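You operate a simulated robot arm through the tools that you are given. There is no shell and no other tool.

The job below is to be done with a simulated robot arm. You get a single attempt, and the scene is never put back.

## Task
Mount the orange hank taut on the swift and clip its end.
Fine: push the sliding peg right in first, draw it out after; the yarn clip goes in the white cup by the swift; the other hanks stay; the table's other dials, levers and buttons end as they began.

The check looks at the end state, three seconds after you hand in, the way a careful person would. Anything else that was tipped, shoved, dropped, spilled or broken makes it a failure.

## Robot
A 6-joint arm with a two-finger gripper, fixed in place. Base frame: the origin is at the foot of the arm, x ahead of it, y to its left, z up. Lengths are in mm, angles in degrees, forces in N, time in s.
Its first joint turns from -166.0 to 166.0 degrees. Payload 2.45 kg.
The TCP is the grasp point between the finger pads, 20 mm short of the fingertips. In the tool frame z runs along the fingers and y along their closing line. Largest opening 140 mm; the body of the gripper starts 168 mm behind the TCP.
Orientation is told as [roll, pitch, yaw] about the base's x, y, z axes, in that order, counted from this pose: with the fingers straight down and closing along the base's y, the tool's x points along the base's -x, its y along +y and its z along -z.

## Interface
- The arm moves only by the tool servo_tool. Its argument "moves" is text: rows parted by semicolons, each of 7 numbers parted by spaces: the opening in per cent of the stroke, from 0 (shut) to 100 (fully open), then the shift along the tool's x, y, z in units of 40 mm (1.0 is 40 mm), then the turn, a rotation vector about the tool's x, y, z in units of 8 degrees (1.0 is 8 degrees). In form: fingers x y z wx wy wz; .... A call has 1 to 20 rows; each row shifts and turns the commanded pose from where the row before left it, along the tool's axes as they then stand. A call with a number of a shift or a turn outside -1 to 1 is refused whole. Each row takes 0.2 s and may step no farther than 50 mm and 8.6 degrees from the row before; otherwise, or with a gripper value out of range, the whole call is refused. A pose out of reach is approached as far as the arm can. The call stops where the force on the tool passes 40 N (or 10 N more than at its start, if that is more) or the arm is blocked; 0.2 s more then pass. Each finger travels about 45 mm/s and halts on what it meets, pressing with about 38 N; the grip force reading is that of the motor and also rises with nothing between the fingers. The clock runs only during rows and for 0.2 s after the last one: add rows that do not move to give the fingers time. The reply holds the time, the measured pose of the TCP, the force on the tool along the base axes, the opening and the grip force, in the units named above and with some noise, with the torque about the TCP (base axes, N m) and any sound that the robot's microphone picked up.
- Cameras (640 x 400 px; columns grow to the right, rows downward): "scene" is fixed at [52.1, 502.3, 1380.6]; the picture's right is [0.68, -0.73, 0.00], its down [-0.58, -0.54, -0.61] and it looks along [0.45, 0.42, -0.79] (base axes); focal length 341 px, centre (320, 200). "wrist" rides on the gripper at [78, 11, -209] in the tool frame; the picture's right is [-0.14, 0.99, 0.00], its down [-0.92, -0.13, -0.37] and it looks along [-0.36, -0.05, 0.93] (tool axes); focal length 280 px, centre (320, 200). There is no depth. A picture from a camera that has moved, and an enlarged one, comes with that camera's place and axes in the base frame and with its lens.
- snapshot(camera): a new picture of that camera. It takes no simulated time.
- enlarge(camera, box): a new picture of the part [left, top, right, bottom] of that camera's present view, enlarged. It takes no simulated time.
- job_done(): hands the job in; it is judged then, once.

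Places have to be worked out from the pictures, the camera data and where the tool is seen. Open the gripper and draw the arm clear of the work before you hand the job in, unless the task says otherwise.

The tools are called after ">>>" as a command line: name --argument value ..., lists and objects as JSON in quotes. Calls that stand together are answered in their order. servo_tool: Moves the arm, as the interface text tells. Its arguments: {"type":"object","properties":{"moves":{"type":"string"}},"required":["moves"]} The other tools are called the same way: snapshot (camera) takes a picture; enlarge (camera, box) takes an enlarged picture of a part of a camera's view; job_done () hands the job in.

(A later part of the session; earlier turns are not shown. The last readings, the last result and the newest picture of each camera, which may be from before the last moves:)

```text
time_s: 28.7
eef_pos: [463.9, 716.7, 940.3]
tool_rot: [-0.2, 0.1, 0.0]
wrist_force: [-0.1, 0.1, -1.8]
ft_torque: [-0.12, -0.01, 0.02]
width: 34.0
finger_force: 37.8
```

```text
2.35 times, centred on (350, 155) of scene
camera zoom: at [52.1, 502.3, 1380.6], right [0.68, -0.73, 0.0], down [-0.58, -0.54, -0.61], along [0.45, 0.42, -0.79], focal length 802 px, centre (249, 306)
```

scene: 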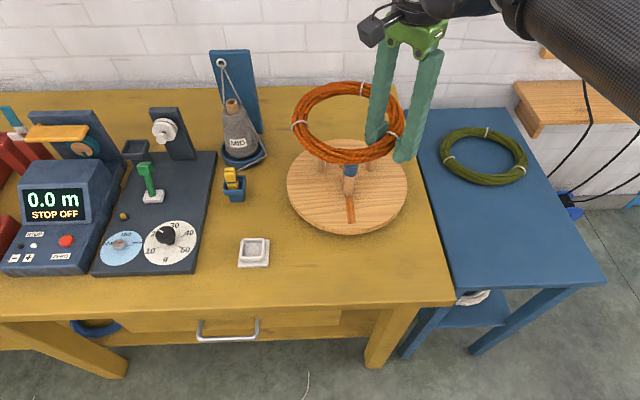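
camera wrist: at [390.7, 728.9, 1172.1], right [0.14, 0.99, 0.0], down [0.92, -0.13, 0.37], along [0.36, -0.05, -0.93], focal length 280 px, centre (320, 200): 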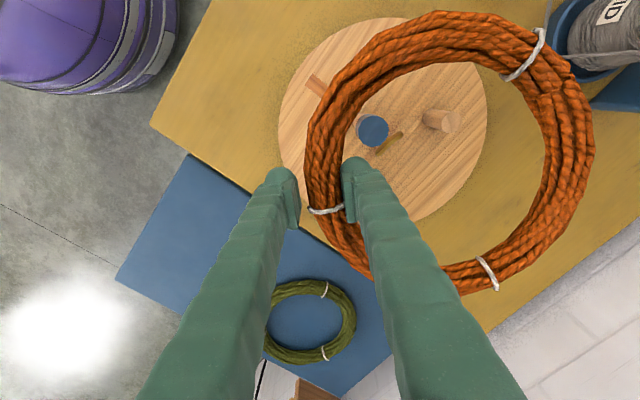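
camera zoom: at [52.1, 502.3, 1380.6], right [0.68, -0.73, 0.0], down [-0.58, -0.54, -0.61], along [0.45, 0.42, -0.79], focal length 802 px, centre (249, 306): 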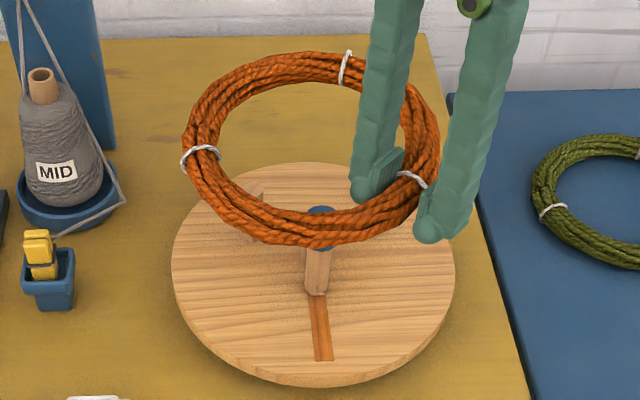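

The ring's inner edge clears the cap by about 15–25 mm and both pegs by over 10 mm. I lower it over the pegs.

>>> servo_tool --moves "0 0 0 0.3 0 0 0;0 0 0 0.3 0 0 0;0 0 0 0.3 0 0 0;0 0 0 0.3 0 0 0;0 0 0 0 0 0 0"

>>> enlarge --camera "wrist" --box '[270, 0, 620, 230]'

>>> enlarge --camera "scene" --box '[270, 70, 430, 240]'

```text
time_s: 29.9
eef_pos: [464.1, 716.9, 891.1]
tool_rot: [-0.1, 0.1, -0.1]
wrist_force: [0.2, 1.0, -0.4]
ft_torque: [-0.12, 0.02, -0.03]
width: 34.0
finger_force: 37.8
```

```text
1.74 times, centred on (445, 115) of wrist
camera zoom: at [387.3, 727.9, 1100.1], right [0.14, 0.99, 0.0], down [0.92, -0.13, 0.37], along [0.36, -0.05, -0.93], focal length 488 px, centre (103, 348)
```

zoom: 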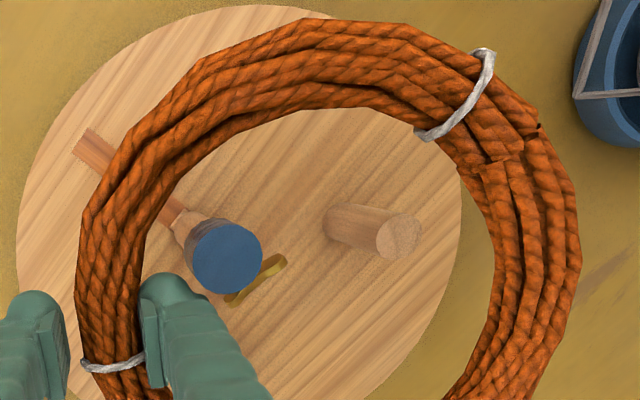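

```text
2.35 times, centred on (350, 155) of scene
camera zoom: at [52.1, 502.3, 1380.6], right [0.68, -0.73, 0.0], down [-0.58, -0.54, -0.61], along [0.45, 0.42, -0.79], focal length 802 px, centre (249, 306)
```

zoom: 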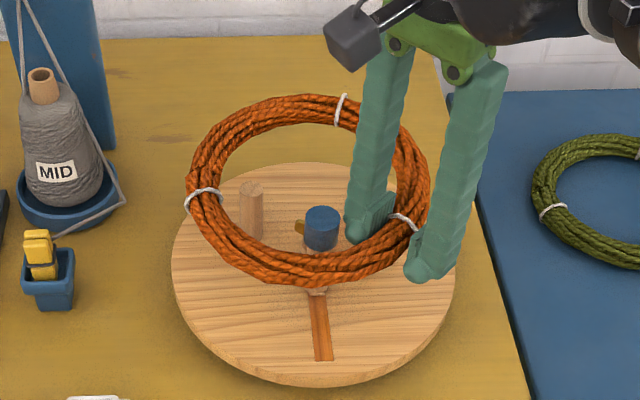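

The cap is inside the ring with good clearance and the pegs too. Continuing down.

>>> servo_tool --moves "0 0 0 0.25 0 0 0;0 0 0 0.25 0 0 0;0 0 0 0.25 0 0 0;0 0 0 0.2 0 0 0;0 0 0 0 0 0 0"

>>> enlarge --camera "wrist" --box '[270, 0, 620, 230]'

>>> enlarge --camera "scene" --box '[270, 70, 430, 240]'

```text
time_s: 31.1
eef_pos: [464.2, 715.7, 854.9]
tool_rot: [-0.2, 0.1, 0.0]
wrist_force: [1.3, 0.1, -0.8]
ft_torque: [-0.12, -0.01, 0.01]
width: 34.1
finger_force: 38.0
```

```text
1.74 times, centred on (445, 115) of wrist
camera zoom: at [387.5, 727.6, 1062.2], right [0.14, 0.99, 0.0], down [0.92, -0.13, 0.37], along [0.36, -0.05, -0.93], focal length 488 px, centre (103, 348)
```

zoom: 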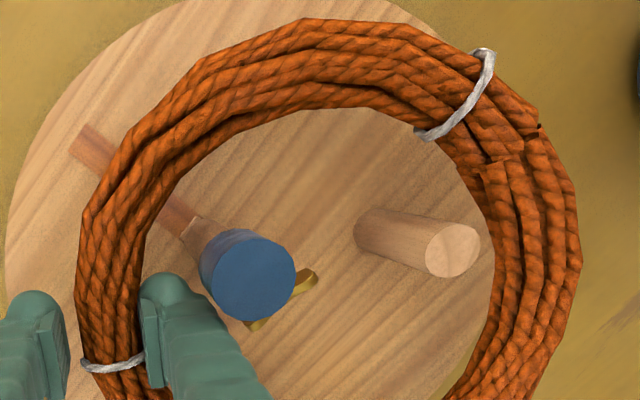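

```text
2.35 times, centred on (350, 155) of scene
camera zoom: at [52.1, 502.3, 1380.6], right [0.68, -0.73, 0.0], down [-0.58, -0.54, -0.61], along [0.45, 0.42, -0.79], focal length 802 px, centre (249, 306)
```

zoom: 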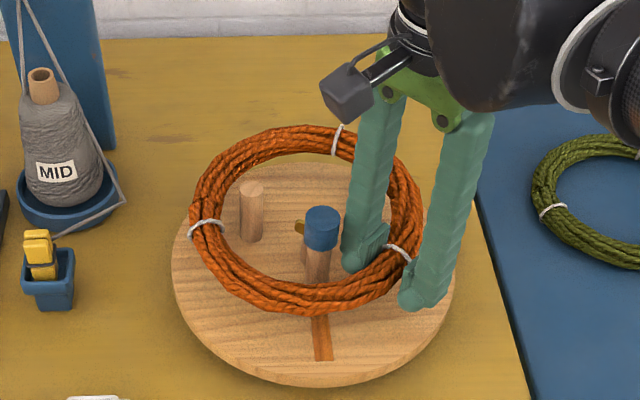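

Looks good. Small guarded steps down to the disc.

>>> servo_tool --moves "0 0 0 0.1 0 0 0;0 0 0 0.1 0 0 0;0 0 0 0.06 0 0 0;0 0 0 0 0 0 0"

>>> enlarge --camera "scene" --box '[270, 70, 430, 240]'

```text
time_s: 32.1
eef_pos: [464.5, 715.6, 843.4]
tool_rot: [-0.3, 0.1, 0.0]
wrist_force: [0.4, -0.3, -1.1]
ft_torque: [-0.11, 0.01, 0.0]
width: 33.8
finger_force: 38.6
```

```text
2.35 times, centred on (350, 155) of scene
camera zoom: at [52.1, 502.3, 1380.6], right [0.68, -0.73, 0.0], down [-0.58, -0.54, -0.61], along [0.45, 0.42, -0.79], focal length 802 px, centre (249, 306)
```

zoom: 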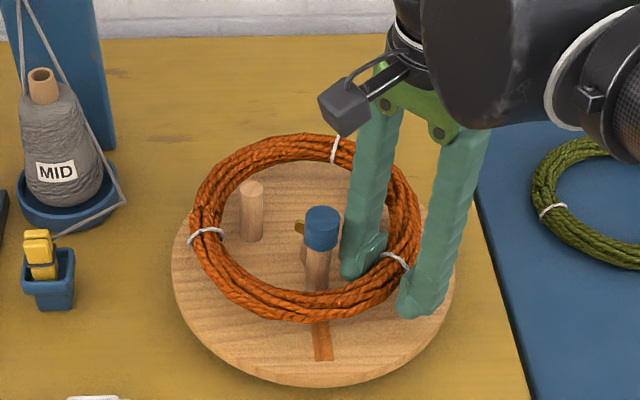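

Still free. Continuing with tiny steps until the hank rests on the disc.

>>> servo_tool --moves "0 0 0 0.06 0 0 0;0 0 0 0.06 0 0 0;0 0 0 0.06 0 0 0;0 0 0 0 0 0 0"

>>> enlarge --camera "scene" --box '[270, 70, 430, 240]'

```text
time_s: 33.1
eef_pos: [463.6, 715.1, 836.0]
tool_rot: [-0.2, 0.0, -0.1]
wrist_force: [0.3, 0.2, -0.9]
ft_torque: [-0.1, 0.01, -0.01]
width: 33.7
finger_force: 37.6
```

```text
2.35 times, centred on (350, 155) of scene
camera zoom: at [52.1, 502.3, 1380.6], right [0.68, -0.73, 0.0], down [-0.58, -0.54, -0.61], along [0.45, 0.42, -0.79], focal length 802 px, centre (249, 306)
```

zoom: 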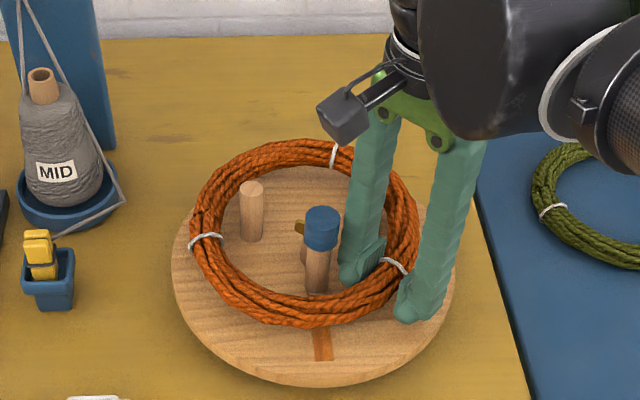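

No contact yet (the weight torque is unchanged). Further small steps.

>>> servo_tool --moves "0 0 0 0.06 0 0 0;0 0 0 0.06 0 0 0;0 0 0 0.06 0 0 0;0 0 0 0 0 0 0"

>>> enlarge --camera "scene" --box '[270, 70, 430, 240]'

```text
time_s: 34.1
eef_pos: [464.6, 716.1, 829.6]
tool_rot: [-0.2, 0.1, 0.0]
wrist_force: [1.5, -0.3, -0.9]
ft_torque: [-0.14, 0.0, 0.03]
width: 33.9
finger_force: 38.2
```

```text
2.35 times, centred on (350, 155) of scene
camera zoom: at [52.1, 502.3, 1380.6], right [0.68, -0.73, 0.0], down [-0.58, -0.54, -0.61], along [0.45, 0.42, -0.79], focal length 802 px, centre (249, 306)
```

zoom: 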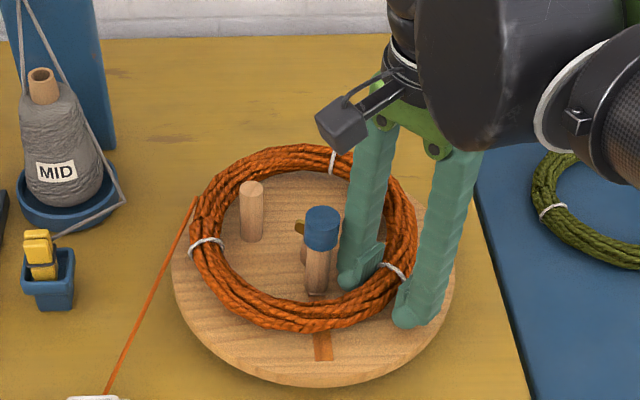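

An orange yarn end now runs from the hank to the white cup, so the hank is recognised as being on the pegs. I lower the last few millimetres until it rests.

>>> servo_tool --moves "0 0 0 0.05 0 0 0;0 0 0 0.05 0 0 0;0 0 0 0 0 0 0"

>>> enlarge --camera "wrist" --box '[220, 100, 420, 240]'

>>> enlarge --camera "scene" --box '[220, 120, 430, 280]'

```text
time_s: 34.9
eef_pos: [464.1, 717.2, 824.8]
tool_rot: [-0.2, 0.1, 0.0]
wrist_force: [0.1, -0.1, -1.1]
ft_torque: [-0.11, 0.0, 0.02]
width: 33.9
finger_force: 38.5
```

```text
2.86 times, centred on (320, 170) of wrist
camera zoom: at [387.0, 728.1, 1033.4], right [0.14, 0.99, 0.0], down [0.92, -0.13, 0.37], along [0.36, -0.05, -0.93], focal length 801 px, centre (320, 286)
```

zoom: 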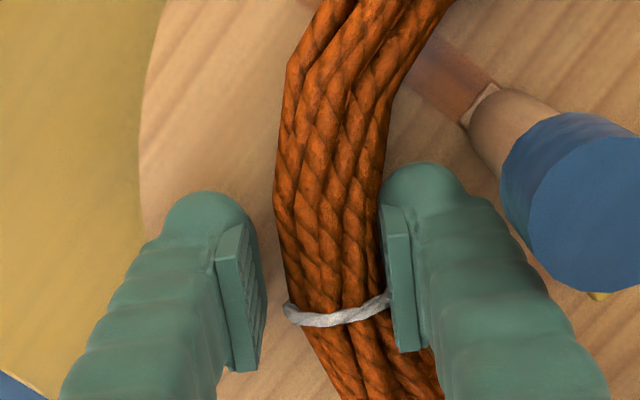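

```text
2.50 times, centred on (325, 200) of scene
camera zoom: at [52.1, 502.3, 1380.6], right [0.68, -0.73, 0.0], down [-0.58, -0.54, -0.61], along [0.45, 0.42, -0.79], focal length 852 px, centre (308, 200)
```

zoom: 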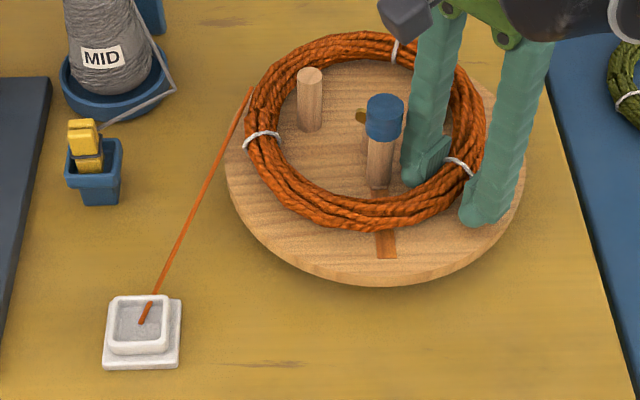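

Still carrying the hank's weight. A few more small steps down.

>>> servo_tool --moves "0 0 0 0.05 0 0 0;0 0 0 0.05 0 0 0;0 0 0 0 0 0 0"

>>> servo_tool --moves "0 0 0 0.05 0 0 0;0 0 0 0.05 0 0 0;0 0 0 0 0 0 0"

>>> enlarge --camera "scene" --box '[220, 120, 430, 280]'

```text
time_s: 35.7
eef_pos: [464.0, 716.4, 823.1]
tool_rot: [-0.1, 0.0, 0.1]
wrist_force: [1.3, 6.6, 27.7]
ft_torque: [-0.45, 0.25, -0.1]
width: 34.1
finger_force: 38.2
```

```text
time_s: 36.0
eef_pos: [463.8, 716.0, 822.2]
tool_rot: [-0.1, 0.1, 0.1]
wrist_force: [-0.6, 1.8, 17.4]
ft_torque: [-0.35, 0.06, 0.03]
width: 34.0
finger_force: 38.1
stopped in row 1: the force on the tool passed its limit at 45 N (the readings are from after the stop); the commanded pose is now the measured one
```

```text
2.50 times, centred on (325, 200) of scene
camera zoom: at [52.1, 502.3, 1380.6], right [0.68, -0.73, 0.0], down [-0.58, -0.54, -0.61], along [0.45, 0.42, -0.79], focal length 852 px, centre (308, 200)
```

zoom: 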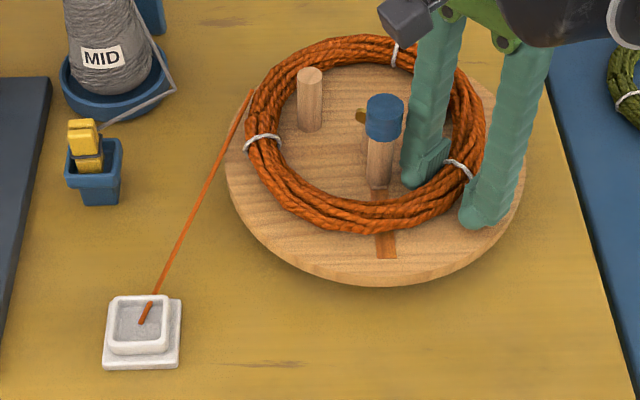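

The hank rests on the disc (disc top near z 801). I relieve the pressure, open moderately and rise straight up.

>>> servo_tool --moves "0 0 0 -0.03 0 0 0;36 0 0 0 0 0 0;36 0 0 0 0 0 0;36 0 0 0 0 0 0;36 0 0 0 0 0 0"

>>> enlarge --camera "wrist" --box '[220, 100, 420, 240]'

>>> enlarge --camera "scene" --box '[220, 120, 430, 280]'

```text
time_s: 37.2
eef_pos: [463.1, 716.6, 823.5]
tool_rot: [0.0, 0.0, 0.0]
wrist_force: [0.3, 0.0, -0.1]
ft_torque: [0.0, -0.02, -0.03]
width: 50.6
finger_force: 0.0
```

```text
2.86 times, centred on (320, 170) of wrist
camera zoom: at [387.0, 728.1, 1030.8], right [0.14, 0.99, 0.0], down [0.92, -0.13, 0.37], along [0.36, -0.05, -0.93], focal length 801 px, centre (320, 286)
```

zoom: 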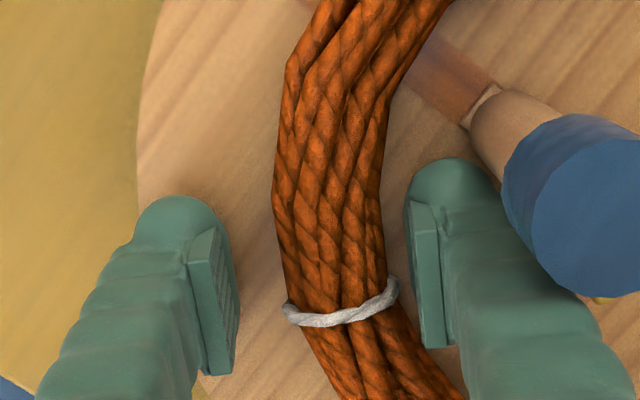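

```text
2.50 times, centred on (325, 200) of scene
camera zoom: at [52.1, 502.3, 1380.6], right [0.68, -0.73, 0.0], down [-0.58, -0.54, -0.61], along [0.45, 0.42, -0.79], focal length 852 px, centre (308, 200)
```

zoom: 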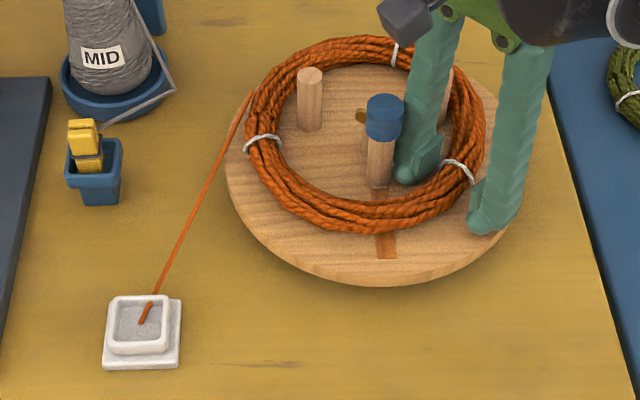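

Released cleanly, no forces. I rise straight up and look again.

>>> servo_tool --moves "36 0 0 -0.3 0 0 0;36 0 0 -0.6 0 0 0;36 0 0 -0.8 0 0 0;36 0 0 -0.9 0 0 0;36 0 0 -0.9 0 0 0;36 0 0 -0.5 0 0 0;36 0 0 0 0 0 0"

>>> snapshot --camera "wrist"

>>> enlarge --camera "scene" --box '[220, 100, 430, 260]'

```text
time_s: 38.9
eef_pos: [463.8, 716.5, 982.3]
tool_rot: [-0.1, 0.1, 0.1]
wrist_force: [0.1, -0.2, 0.9]
ft_torque: [0.01, -0.02, 0.01]
width: 50.3
finger_force: 0.1
```

```text
taken
camera wrist: at [386.8, 727.8, 1191.2], right [0.14, 0.99, 0.0], down [0.92, -0.13, 0.37], along [0.36, -0.05, -0.93], focal length 280 px, centre (320, 200)
```

wrist: 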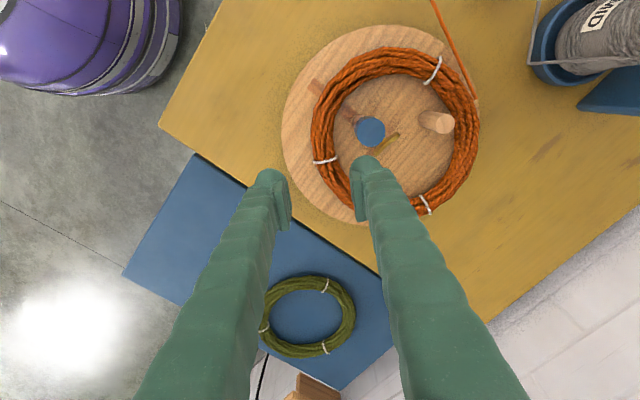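

```text
2.50 times, centred on (325, 180) of scene
camera zoom: at [52.1, 502.3, 1380.6], right [0.68, -0.73, 0.0], down [-0.58, -0.54, -0.61], along [0.45, 0.42, -0.79], focal length 852 px, centre (308, 250)
```

zoom: 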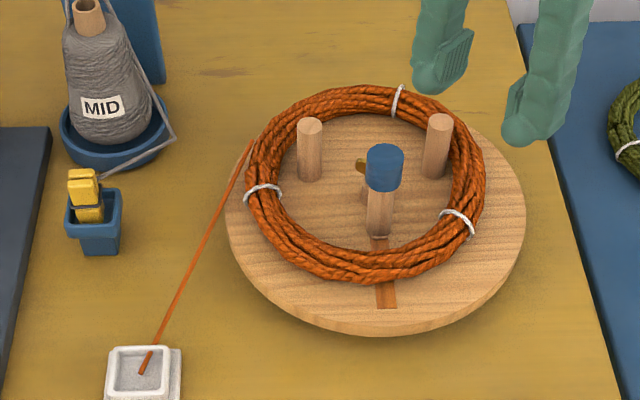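

The hank lies around all three pegs. Now I go back over the blue cap at (432, 778), align with the slot and descend to it.

>>> servo_tool --moves "45 0.4 0.775 0 0 0 0;45 0.4 0.775 0 0 0 0;45 0 0 0 0 0 0.9375;45 0 0 0 0 0 0.9375;45 0 0 0 0 0 0.9375;45 0 0 0 0 0 0.9375;45 0 0 0 0 0 0.9375;45 0 0 0 0 0 0.9375;45 0 0 0.7 0 0 0;45 0 0 0.5 0 0 0;45 0 0 0 0 0 0"

>>> snapshot --camera "wrist"

>>> enlarge --camera "scene" --box '[220, 100, 430, 260]'

```text
time_s: 41.2
eef_pos: [433.3, 780.4, 934.7]
tool_rot: [-0.1, -0.2, -44.9]
wrist_force: [0.4, 0.6, 0.3]
ft_torque: [0.02, 0.01, 0.02]
width: 63.0
finger_force: 0.1
```

```text
taken
camera wrist: at [385.9, 842.8, 1142.3], right [0.8, 0.6, 0.0], down [0.56, -0.74, 0.37], along [0.22, -0.3, -0.93], focal length 280 px, centre (320, 200)
```

wrist: 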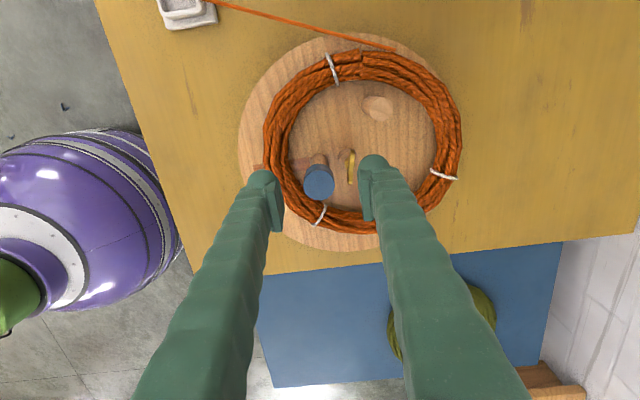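

```text
2.50 times, centred on (325, 180) of scene
camera zoom: at [52.1, 502.3, 1380.6], right [0.68, -0.73, 0.0], down [-0.58, -0.54, -0.61], along [0.45, 0.42, -0.79], focal length 852 px, centre (308, 250)
```

zoom: 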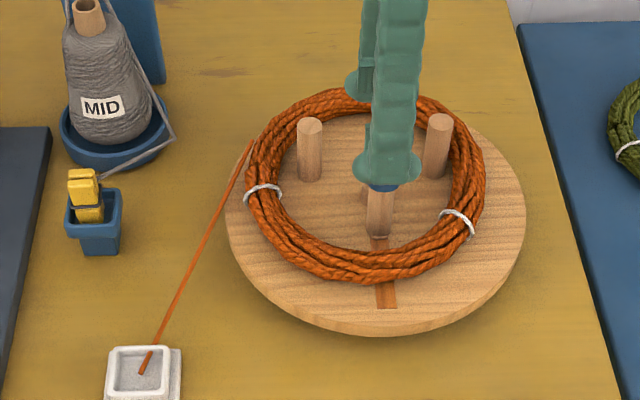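

Cap is between the fingers. I descend to the same grip height (z 896) and close.

>>> servo_tool --moves "45 0 -0.04 0.5 0 0 0;45 0 0 0.46 0 0 0;0 0 0 0 0 0 0;0 0 0 0 0 0 0;0 0 0 0 0 0 0;0 0 0 0 0 0 0"

```text
time_s: 42.6
eef_pos: [430.9, 778.7, 895.6]
tool_rot: [-0.2, -0.1, -44.9]
wrist_force: [-6.7, -10.2, -8.3]
ft_torque: [-0.06, 0.13, -0.07]
width: 28.7
finger_force: 41.5
```

Gripped. I draw the peg outward in 4 mm steps, watching the force and the hank.

>>> servo_tool --moves "0 0 -0.1 0 0 0 0;0 0 -0.1 0 0 0 0;0 0 -0.1 0 0 0 0;0 0 -0.1 0 0 0 0;0 0 -0.1 0 0 0 0;0 0 -0.1 0 0 0 0;0 0 -0.1 0 0 0 0;0 0 -0.1 0 0 0 0"

>>> enlarge --camera "scene" --box '[220, 100, 430, 260]'

>>> snapshot --camera "wrist"

```text
time_s: 44.5
eef_pos: [408.1, 755.7, 896.3]
tool_rot: [-0.1, -0.2, -44.9]
wrist_force: [3.9, -1.0, -4.2]
ft_torque: [0.05, -0.02, -0.16]
width: 28.7
finger_force: 45.3
```

```text
2.50 times, centred on (325, 180) of scene
camera zoom: at [52.1, 502.3, 1380.6], right [0.68, -0.73, 0.0], down [-0.58, -0.54, -0.61], along [0.45, 0.42, -0.79], focal length 852 px, centre (308, 250)
```

zoom: 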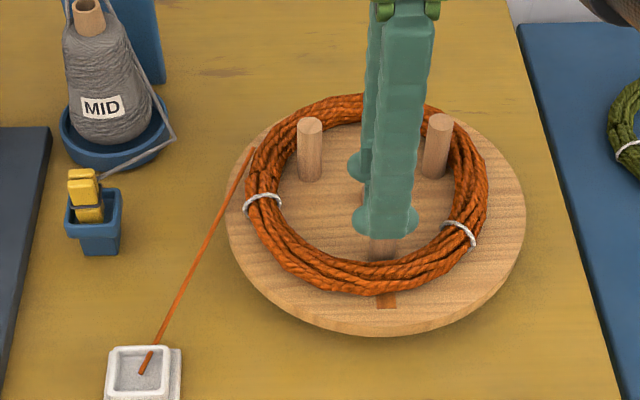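

```text
taken
camera wrist: at [362.2, 818.9, 1104.1], right [0.8, 0.6, 0.0], down [0.56, -0.74, 0.37], along [0.22, -0.3, -0.93], focal length 280 px, centre (320, 200)
```

wrist: 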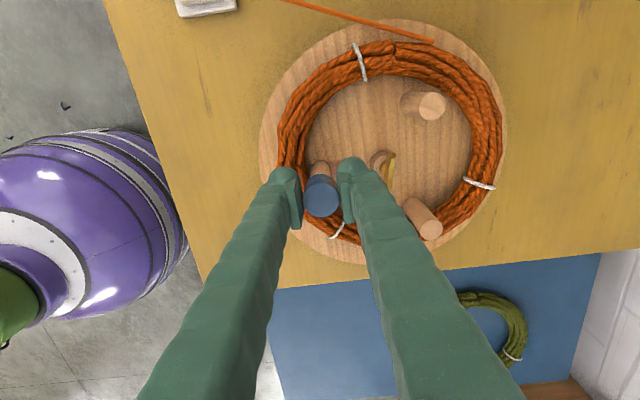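

The peg draws out and has begun to carry the hank with it. I continue in 2 mm steps until the hank stops it.

>>> servo_tool --moves "0 0 -0.05 0 0 0 0;0 0 -0.05 0 0 0 0;0 0 -0.05 0 0 0 0;0 0 -0.05 0 0 0 0;0 0 -0.05 0 0 0 0;0 0 -0.05 0 0 0 0"

>>> enlarge --camera "scene" --box '[220, 100, 430, 260]'

>>> enlarge --camera "wrist" --box '[240, 0, 540, 260]'

```text
time_s: 45.9
eef_pos: [400.4, 747.8, 896.3]
tool_rot: [-0.1, -0.1, -45.0]
wrist_force: [2.8, 0.8, 1.3]
ft_torque: [-0.01, -0.05, 0.03]
width: 28.5
finger_force: 45.1
```

```text
2.50 times, centred on (325, 180) of scene
camera zoom: at [52.1, 502.3, 1380.6], right [0.68, -0.73, 0.0], down [-0.58, -0.54, -0.61], along [0.45, 0.42, -0.79], focal length 852 px, centre (308, 250)
```

zoom: 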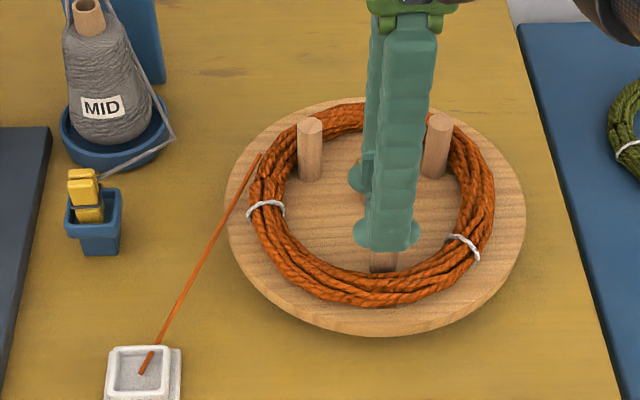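

```text
1.54 times, centred on (390, 130) of wrist
camera zoom: at [353.5, 810.3, 1104.1], right [0.8, 0.6, 0.0], down [0.56, -0.74, 0.37], along [0.22, -0.3, -0.93], focal length 431 px, centre (212, 308)
```

zoom: 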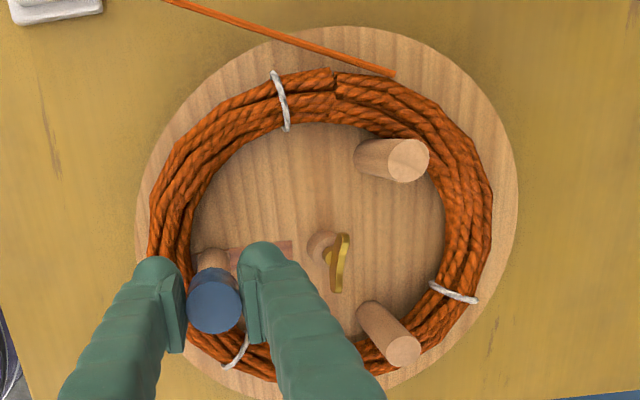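

The hank is nearly against both fixed pegs. Continuing slowly to find the taut point.

>>> servo_tool --moves "0 0 -0.05 0 0 0 0;0 0 -0.05 0 0 0 0;0 0 -0.05 0 0 0 0;0 0 -0.05 0 0 0 0"

>>> enlarge --camera "scene" --box '[220, 100, 430, 260]'

>>> enlarge --camera "wrist" --box '[240, 0, 540, 260]'

```text
time_s: 46.9
eef_pos: [396.4, 743.6, 895.4]
tool_rot: [0.1, 0.0, -45.0]
wrist_force: [11.2, 9.7, -3.6]
ft_torque: [0.07, -0.16, 0.05]
width: 28.7
finger_force: 45.4
stopped in row 4: the force on the tool passed its limit at 44 N (the readings are from after the stop); the commanded pose is now the measured one
```

```text
2.50 times, centred on (325, 180) of scene
camera zoom: at [52.1, 502.3, 1380.6], right [0.68, -0.73, 0.0], down [-0.58, -0.54, -0.61], along [0.45, 0.42, -0.79], focal length 852 px, centre (308, 250)
```

zoom: 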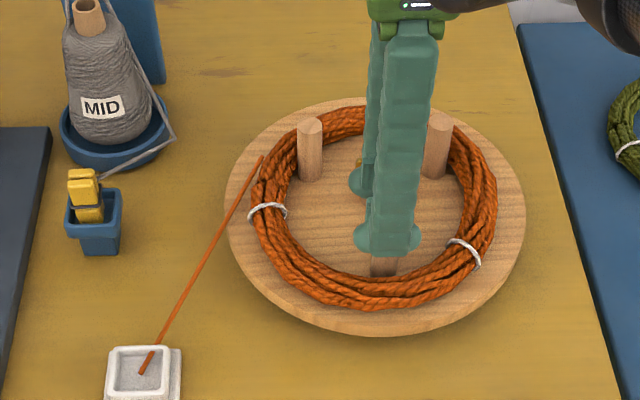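

```text
1.54 times, centred on (390, 130) of wrist
camera zoom: at [349.8, 806.4, 1104.2], right [0.8, 0.6, 0.0], down [0.56, -0.74, 0.37], along [0.22, -0.29, -0.93], focal length 431 px, centre (212, 308)
```

zoom: 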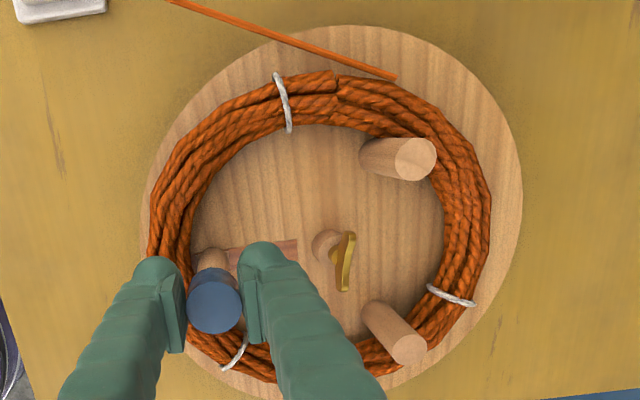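

The force rose to 44 N with the hank against all three pegs. I give one more slight pull to confirm it is taut.

>>> servo_tool --moves "0 0 -0.05 0 0 0 0;0 0 -0.03 0 0 0 0;0 0 0 0 0 0 0"

>>> enlarge --camera "wrist" --box '[240, 0, 540, 260]'

```text
time_s: 47.4
eef_pos: [397.3, 743.3, 896.0]
tool_rot: [0.4, 0.0, -45.0]
wrist_force: [12.1, 10.1, -7.3]
ft_torque: [0.13, -0.19, 0.03]
width: 28.5
finger_force: 45.2
stopped in row 2: the force on the tool passed its limit at 43 N (the readings are from after the stop); the commanded pose is now the measured one
```

```text
1.54 times, centred on (390, 130) of wrist
camera zoom: at [349.2, 805.8, 1104.3], right [0.8, 0.6, 0.01], down [0.56, -0.74, 0.37], along [0.23, -0.29, -0.93], focal length 431 px, centre (212, 308)
```

zoom: 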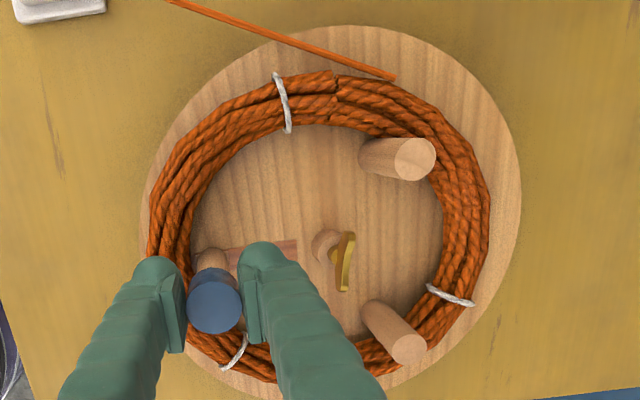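

The peg will go no further: the hank is taut. I open the fingers and rise straight up.

>>> servo_tool --moves "45 0 0 0 0 0 0;45 0 0 0 0 0 0;45 0 0 0 0 0 0;45 0 0 -0.4 0 0 0;45 0 0 -0.9 0 0 0;45 0 0 -0.9 0 0 0;45 0 0 -0.9 0 0 0;45 0 0 0 0 0 0"

>>> enlarge --camera "scene" --box '[220, 100, 430, 260]'

>>> enlarge --camera "wrist" --box '[240, 0, 540, 260]'

```text
time_s: 49.2
eef_pos: [394.9, 742.2, 1020.5]
tool_rot: [0.3, 0.0, -45.0]
wrist_force: [0.1, 0.5, 0.8]
ft_torque: [0.0, 0.0, 0.0]
width: 63.2
finger_force: 0.1
```

```text
2.50 times, centred on (325, 180) of scene
camera zoom: at [52.1, 502.3, 1380.6], right [0.68, -0.73, 0.0], down [-0.58, -0.54, -0.61], along [0.45, 0.42, -0.79], focal length 852 px, centre (308, 250)
```

zoom: 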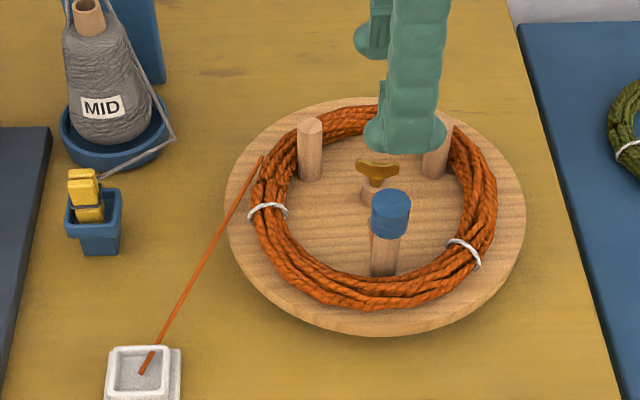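

```text
1.54 times, centred on (390, 130) of wrist
camera zoom: at [347.4, 804.6, 1228.7], right [0.8, 0.6, 0.01], down [0.56, -0.74, 0.37], along [0.23, -0.29, -0.93], focal length 431 px, centre (212, 308)
```

zoom: 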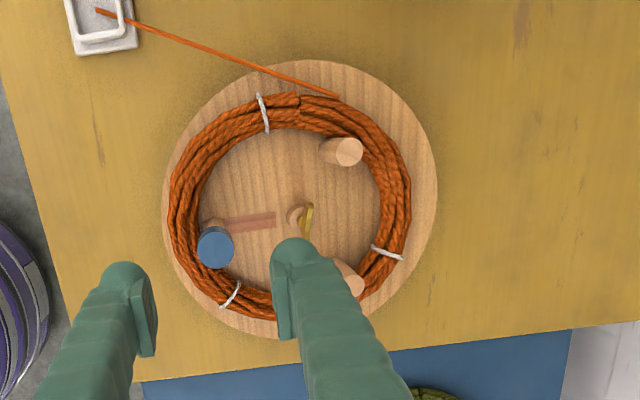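

The hank stays taut and the peg stays out. Next is the clip: I look closely at the yellow clip, the white cup and the rest of the table.

>>> enlarge --camera "scene" --box '[200, 150, 290, 280]'

>>> enlarge --camera "scene" --box '[0, 80, 120, 280]'

>>> snapshot --camera "scene"

```text
3.08 times, centred on (245, 215) of scene
camera zoom: at [52.1, 502.3, 1380.6], right [0.68, -0.73, 0.0], down [-0.58, -0.54, -0.61], along [0.45, 0.42, -0.79], focal length 1048 px, centre (551, 154)
```

zoom: 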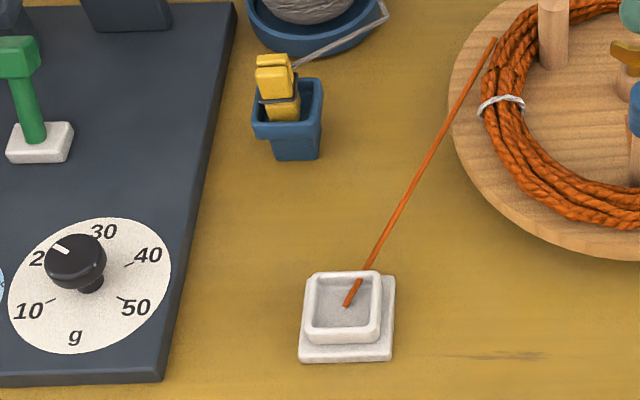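

```text
2.00 times, centred on (60, 180) of scene
camera zoom: at [52.1, 502.3, 1380.6], right [0.68, -0.73, 0.0], down [-0.58, -0.54, -0.61], along [0.45, 0.42, -0.79], focal length 681 px, centre (840, 240)
```

zoom: 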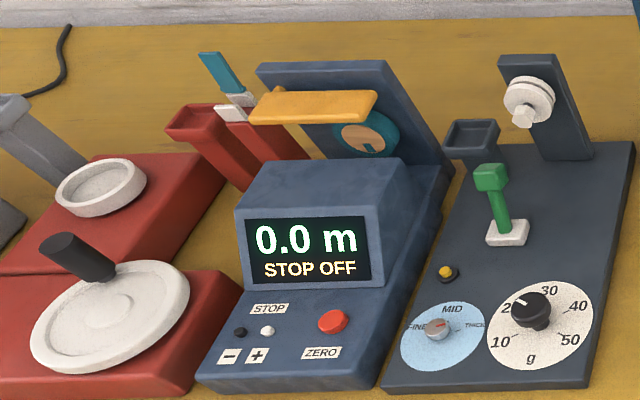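

```text
taken
```

scene: 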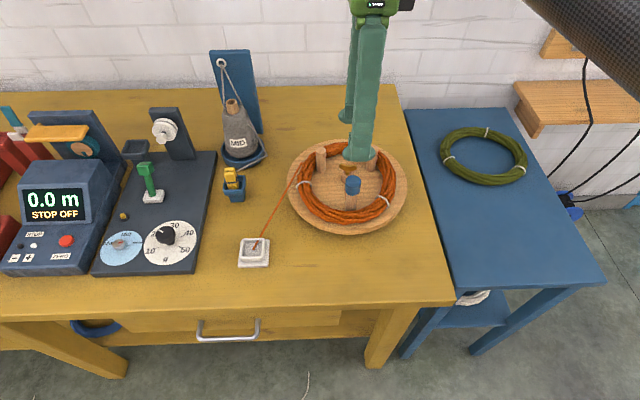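

The yellow clip stands in the blue holder near (270, 955), top about z 868, close to the reach limit; the white cup is near (202, 816). I turn back to yaw 0 and move to a viewpoint above the clip.

>>> servo_tool --moves "45 0 0 -0.3 0 0 -0.9375;45 0 0 0 0 0 -0.9375;45 0 0 0 0 0 -0.9375;45 0 0 0 0 0 -0.9375;45 0 0 0 0 0 -0.9375;45 0 0 0 0 0 -0.9375;100 0.7 0.7 0 0 0 0;100 0.7 0.7 0 0 0 0;100 0.7 0.7 0 0 0 0;100 0.7 0.7 0 0 0 0;100 0.7 0.7 0 0 0 0;100 0 0.3 0 0 0 0;100 0 0 0 0 0 0"

>>> snapshot --camera "wrist"

>>> snapshot --camera "scene"

```text
time_s: 52.0
eef_pos: [255.6, 895.7, 1032.1]
tool_rot: [0.2, -0.2, 0.0]
wrist_force: [0.1, 0.0, 0.5]
ft_torque: [-0.01, 0.01, 0.01]
width: 139.9
finger_force: 0.1
```

```text
taken
camera wrist: at [176.9, 905.3, 1240.7], right [0.14, 0.99, 0.0], down [0.92, -0.13, 0.37], along [0.37, -0.05, -0.93], focal length 280 px, centre (320, 200)
```

wrist: 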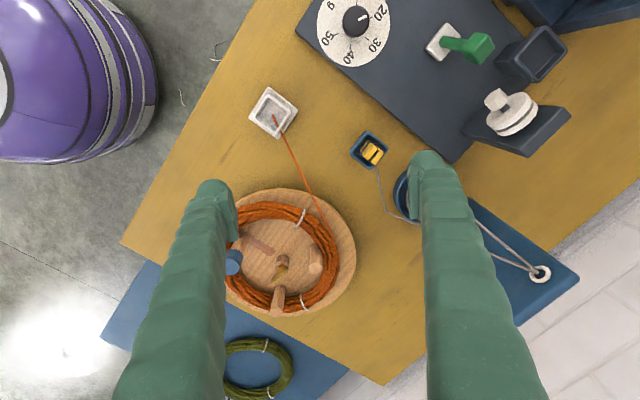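

```text
taken
```

scene: 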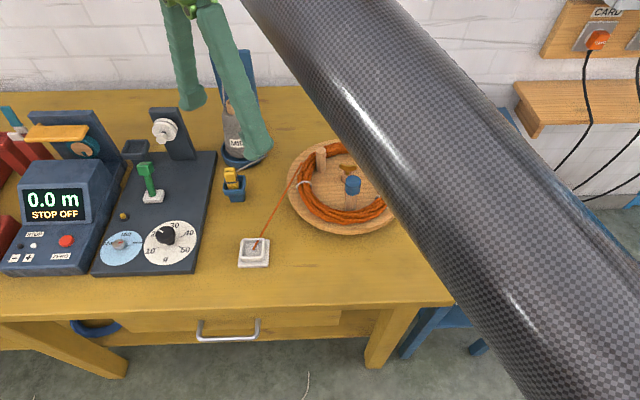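

>>> enlarge --camera "wrist" --box '[330, 110, 420, 230]'

>>> enlarge --camera "wrist" --box '[230, 70, 330, 160]'

>>> enlarge --camera "scene" --box '[205, 155, 265, 215]'

>>> enlarge --camera "scene" --box '[225, 225, 285, 280]'

```text
3.33 times, centred on (375, 170) of wrist
camera zoom: at [176.9, 905.3, 1240.7], right [0.14, 0.99, 0.0], down [0.92, -0.13, 0.37], along [0.37, -0.05, -0.93], focal length 935 px, centre (137, 300)
```

zoom: 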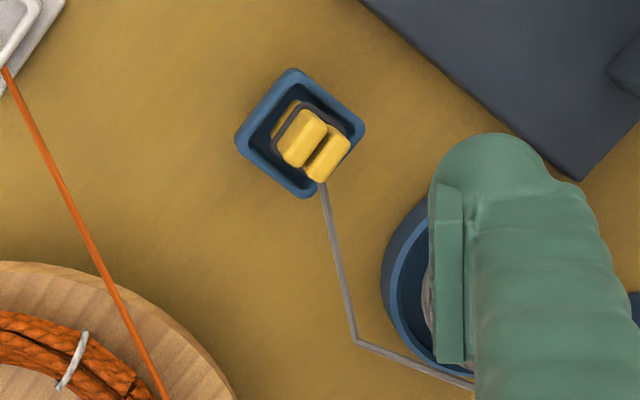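

```text
4.44 times, centred on (280, 115) of wrist
camera zoom: at [176.9, 905.3, 1240.7], right [0.14, 0.99, 0.0], down [0.92, -0.13, 0.37], along [0.37, -0.05, -0.93], focal length 1246 px, centre (498, 578)
```

zoom: 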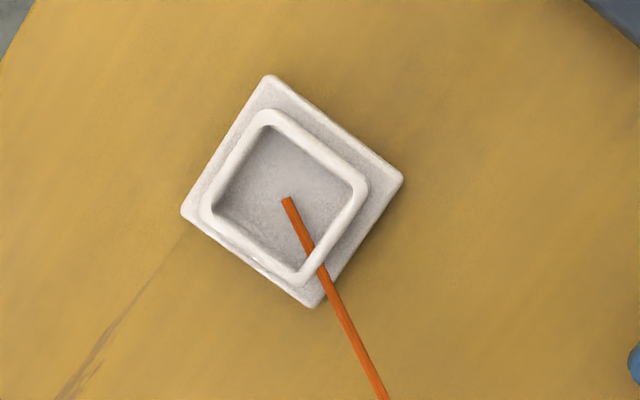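

```text
6.67 times, centred on (235, 185) of scene
camera zoom: at [52.1, 502.3, 1380.6], right [0.68, -0.73, 0.0], down [-0.58, -0.54, -0.61], along [0.45, 0.42, -0.79], focal length 2271 px, centre (887, 300)
```

zoom: 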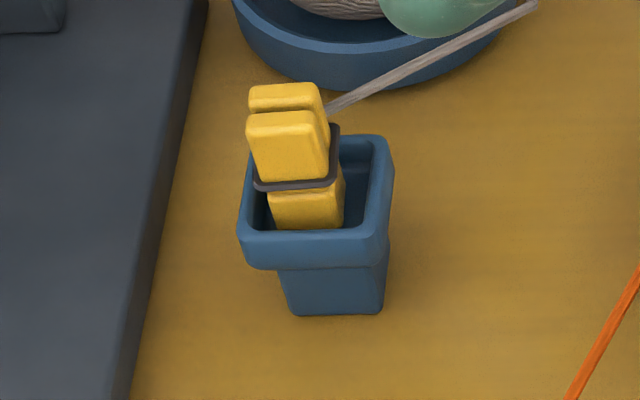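

```text
7.27 times, centred on (255, 252) of scene
camera zoom: at [52.1, 502.3, 1380.6], right [0.68, -0.73, 0.0], down [-0.58, -0.54, -0.61], along [0.45, 0.42, -0.79], focal length 2478 px, centre (793, -182)
```

zoom: 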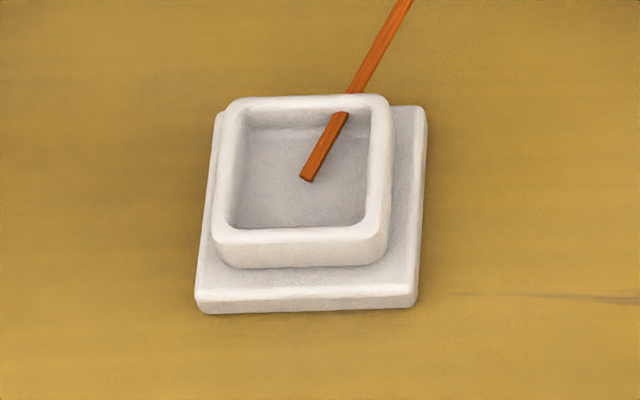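

The clip is upright at about (268, 965), top near z 864, about 22 by 20 mm. That lies at r ≈ 1000 mm, so I turn to yaw +45 (closing across the clip's width) and tilt 16 degrees outward to get the reach, then approach above it.

>>> servo_tool --moves "40 0 0 0 0 0 -0.9375;40 0 0 0 0 0 -0.9375;40 0 0 0 0 0 -0.9375;40 0 0 0 0 0 -0.9375;40 0 0 0 0 0 -0.9375;40 0 0 0 0 0 -0.9375;40 0 0 0 0 -1 0;40 0 0 0 0 -1 0;40 0 0 0 0 0 0"

>>> servo_tool --moves "40 -0.172 0.252 0.6 0 0 0;40 -0.172 0.252 0.6 0 0 0;40 -0.172 0.252 0.6 0 0 0;40 -0.172 0.252 0.6 0 0 0;40 0 0 0 0 0 0"

>>> snapshot --camera "wrist"

>>> snapshot --camera "scene"

```text
time_s: 54.0
eef_pos: [255.0, 894.6, 1034.0]
tool_rot: [0.0, -16.3, 45.0]
wrist_force: [-0.2, 0.0, 0.0]
ft_torque: [0.01, 0.03, 0.02]
width: 56.0
finger_force: 0.1
```

```text
time_s: 55.2
eef_pos: [264.5, 960.8, 948.1]
tool_rot: [-0.1, -16.3, 45.0]
wrist_force: [1.5, 0.0, 0.5]
ft_torque: [0.03, -0.04, 0.0]
width: 55.9
finger_force: 0.1
```

```text
taken
camera wrist: at [162.9, 873.7, 1125.7], right [-0.61, 0.79, 0.04], down [0.64, 0.46, 0.61], along [0.47, 0.4, -0.79], focal length 280 px, centre (320, 200)
```

wrist: 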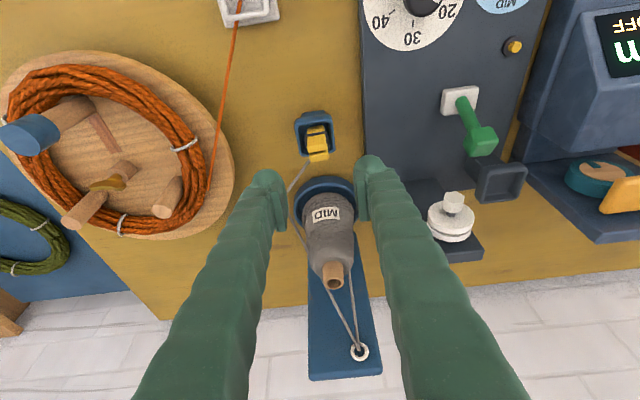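

```text
taken
```

scene: 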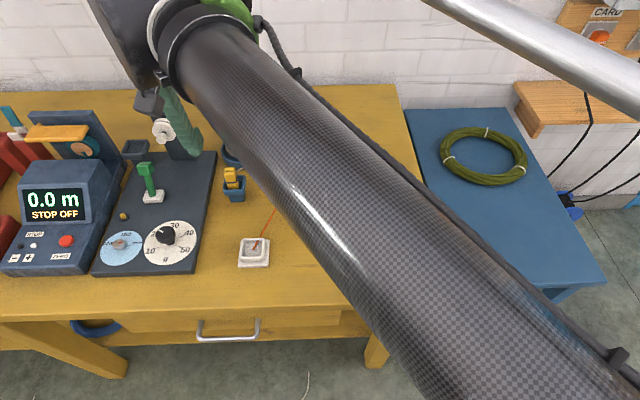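

The reach works with the tilt. I enlarge to measure the clip relative to the fingers.

>>> enlarge --camera "wrist" --box '[240, 80, 400, 220]'

>>> enlarge --camera "scene" --box '[140, 80, 260, 220]'

```text
2.86 times, centred on (320, 150) of wrist
camera zoom: at [162.9, 873.7, 1125.7], right [-0.61, 0.79, 0.04], down [0.64, 0.46, 0.61], along [0.47, 0.4, -0.79], focal length 801 px, centre (320, 343)
```

zoom: 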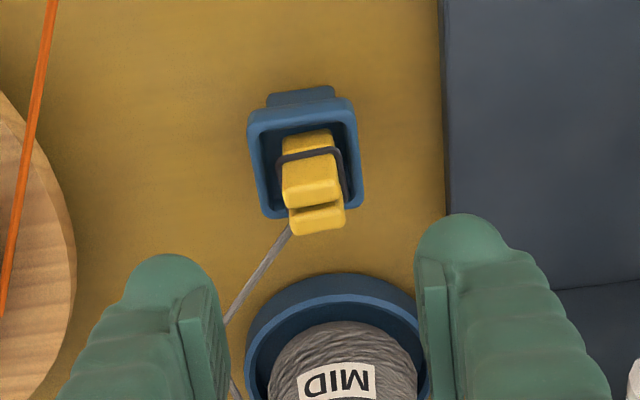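

```text
2.86 times, centred on (200, 150) of scene
camera zoom: at [52.1, 502.3, 1380.6], right [0.68, -0.73, 0.0], down [-0.58, -0.54, -0.61], along [0.45, 0.42, -0.79], focal length 973 px, centre (663, 343)
```

zoom: 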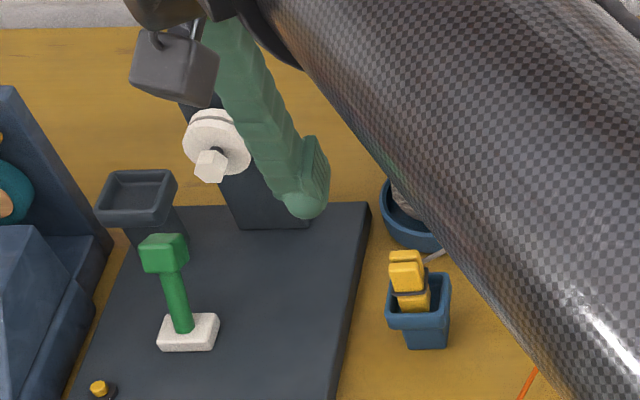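

Estimates agree: clip top (268, 965, 863), holder rim near z 817, laterally centred between the fingers. I descend in two stages.

>>> servo_tool --moves "40 0.136 0 0.598 0 0 0;40 0.136 0 0.598 0 0 0;40 0.136 0 0.598 0 0 0;40 0 0 0 0 0 0"

>>> enlarge --camera "wrist" --box '[240, 80, 400, 240]'

>>> enlarge --camera "scene" --box '[160, 100, 280, 220]'

```text
time_s: 56.2
eef_pos: [267.7, 962.8, 875.2]
tool_rot: [0.1, -16.3, 45.0]
wrist_force: [0.0, -0.9, 0.2]
ft_torque: [0.01, 0.01, -0.02]
width: 55.8
finger_force: 0.0
```

```text
2.50 times, centred on (320, 160) of wrist
camera zoom: at [165.5, 876.8, 1052.6], right [-0.61, 0.79, 0.04], down [0.64, 0.46, 0.61], along [0.47, 0.4, -0.79], focal length 701 px, centre (320, 300)
```

zoom: 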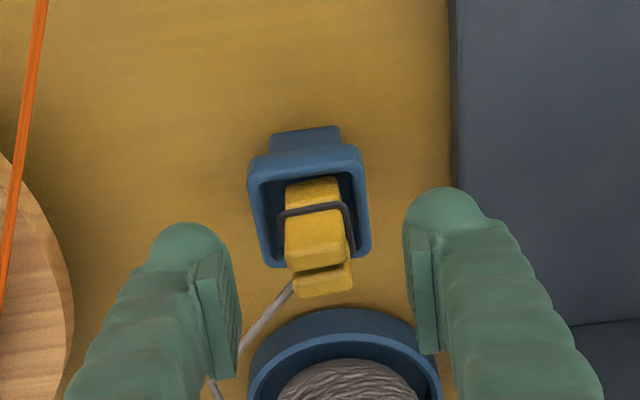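

```text
3.33 times, centred on (220, 160) of scene
camera zoom: at [52.1, 502.3, 1380.6], right [0.68, -0.73, 0.0], down [-0.58, -0.54, -0.61], along [0.45, 0.42, -0.79], focal length 1136 px, centre (653, 333)
```

zoom: 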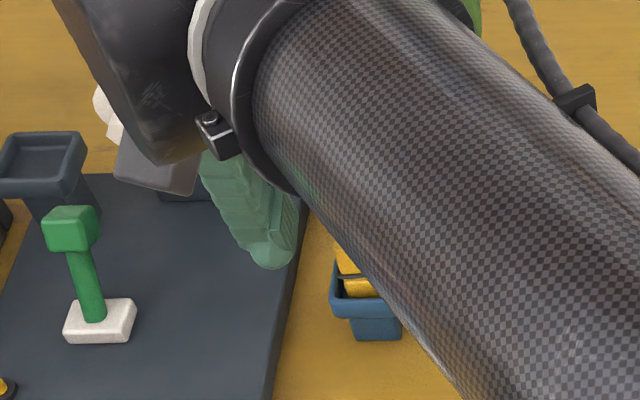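

Aligned within 2 mm. Down the last 25 mm and close.

>>> servo_tool --moves "40 0.06 0 0.31 0 0 0;40 0.06 0 0.31 0 0 0;0 0 0 0 0 0 0;0 0 0 0 0 0 0;0 0 0 0 0 0 0;0 0 0 0 0 0 0"

>>> enlarge --camera "wrist" --box '[240, 80, 400, 240]'

```text
time_s: 57.6
eef_pos: [269.1, 965.4, 850.0]
tool_rot: [0.0, -16.2, 45.1]
wrist_force: [0.1, -0.2, -1.4]
ft_torque: [0.01, 0.01, 0.0]
width: 19.9
finger_force: 37.9
```

```text
2.50 times, centred on (320, 160) of wrist
camera zoom: at [167.9, 878.5, 1027.6], right [-0.61, 0.79, 0.04], down [0.64, 0.46, 0.61], along [0.47, 0.4, -0.79], focal length 701 px, centre (320, 300)
```

zoom: 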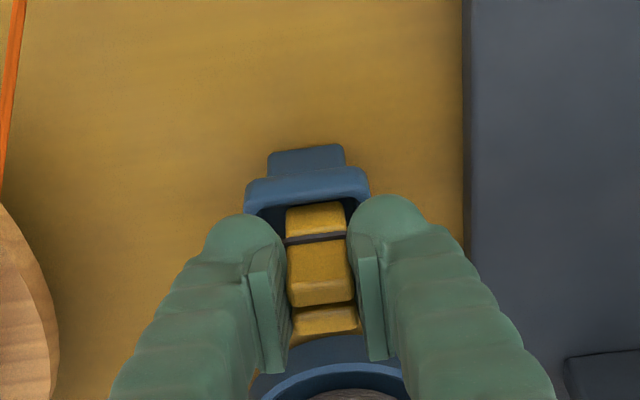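

Gripped at 19.9 mm. I lift vertically, slowly, checking that the holder and the cone stay put.

>>> servo_tool --moves "0 -0.07 0 -0.24 0 0 0;0 -0.07 0 -0.24 0 0 0;0 -0.1 0 -0.36 0 0 0;0 0 0 0 0 0 0"

>>> snapshot --camera "wrist"

>>> enlarge --camera "scene" --box '[160, 30, 300, 220]'

```text
time_s: 58.6
eef_pos: [269.5, 963.9, 884.7]
tool_rot: [0.1, -16.3, 45.0]
wrist_force: [0.0, 0.5, -0.1]
ft_torque: [0.01, -0.01, -0.01]
width: 19.6
finger_force: 38.2
```

```text
taken
camera wrist: at [167.5, 878.1, 1062.5], right [-0.61, 0.79, 0.04], down [0.64, 0.46, 0.61], along [0.47, 0.4, -0.79], focal length 280 px, centre (320, 200)
```

wrist: 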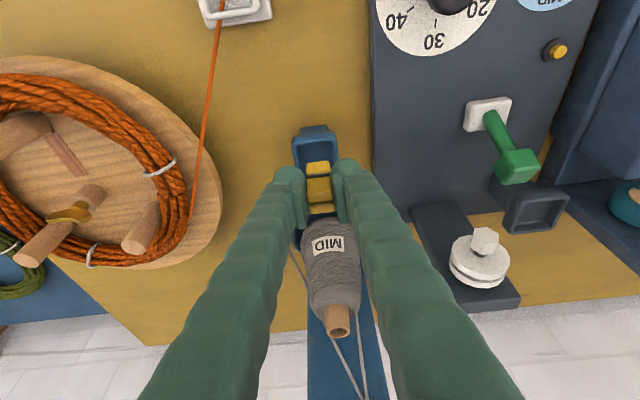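

```text
2.11 times, centred on (230, 125) of scene
camera zoom: at [52.1, 502.3, 1380.6], right [0.68, -0.73, 0.0], down [-0.58, -0.54, -0.61], along [0.45, 0.42, -0.79], focal length 717 px, centre (510, 358)
```

zoom: 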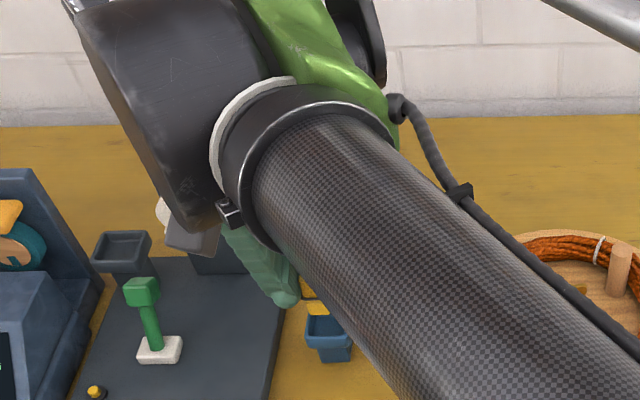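

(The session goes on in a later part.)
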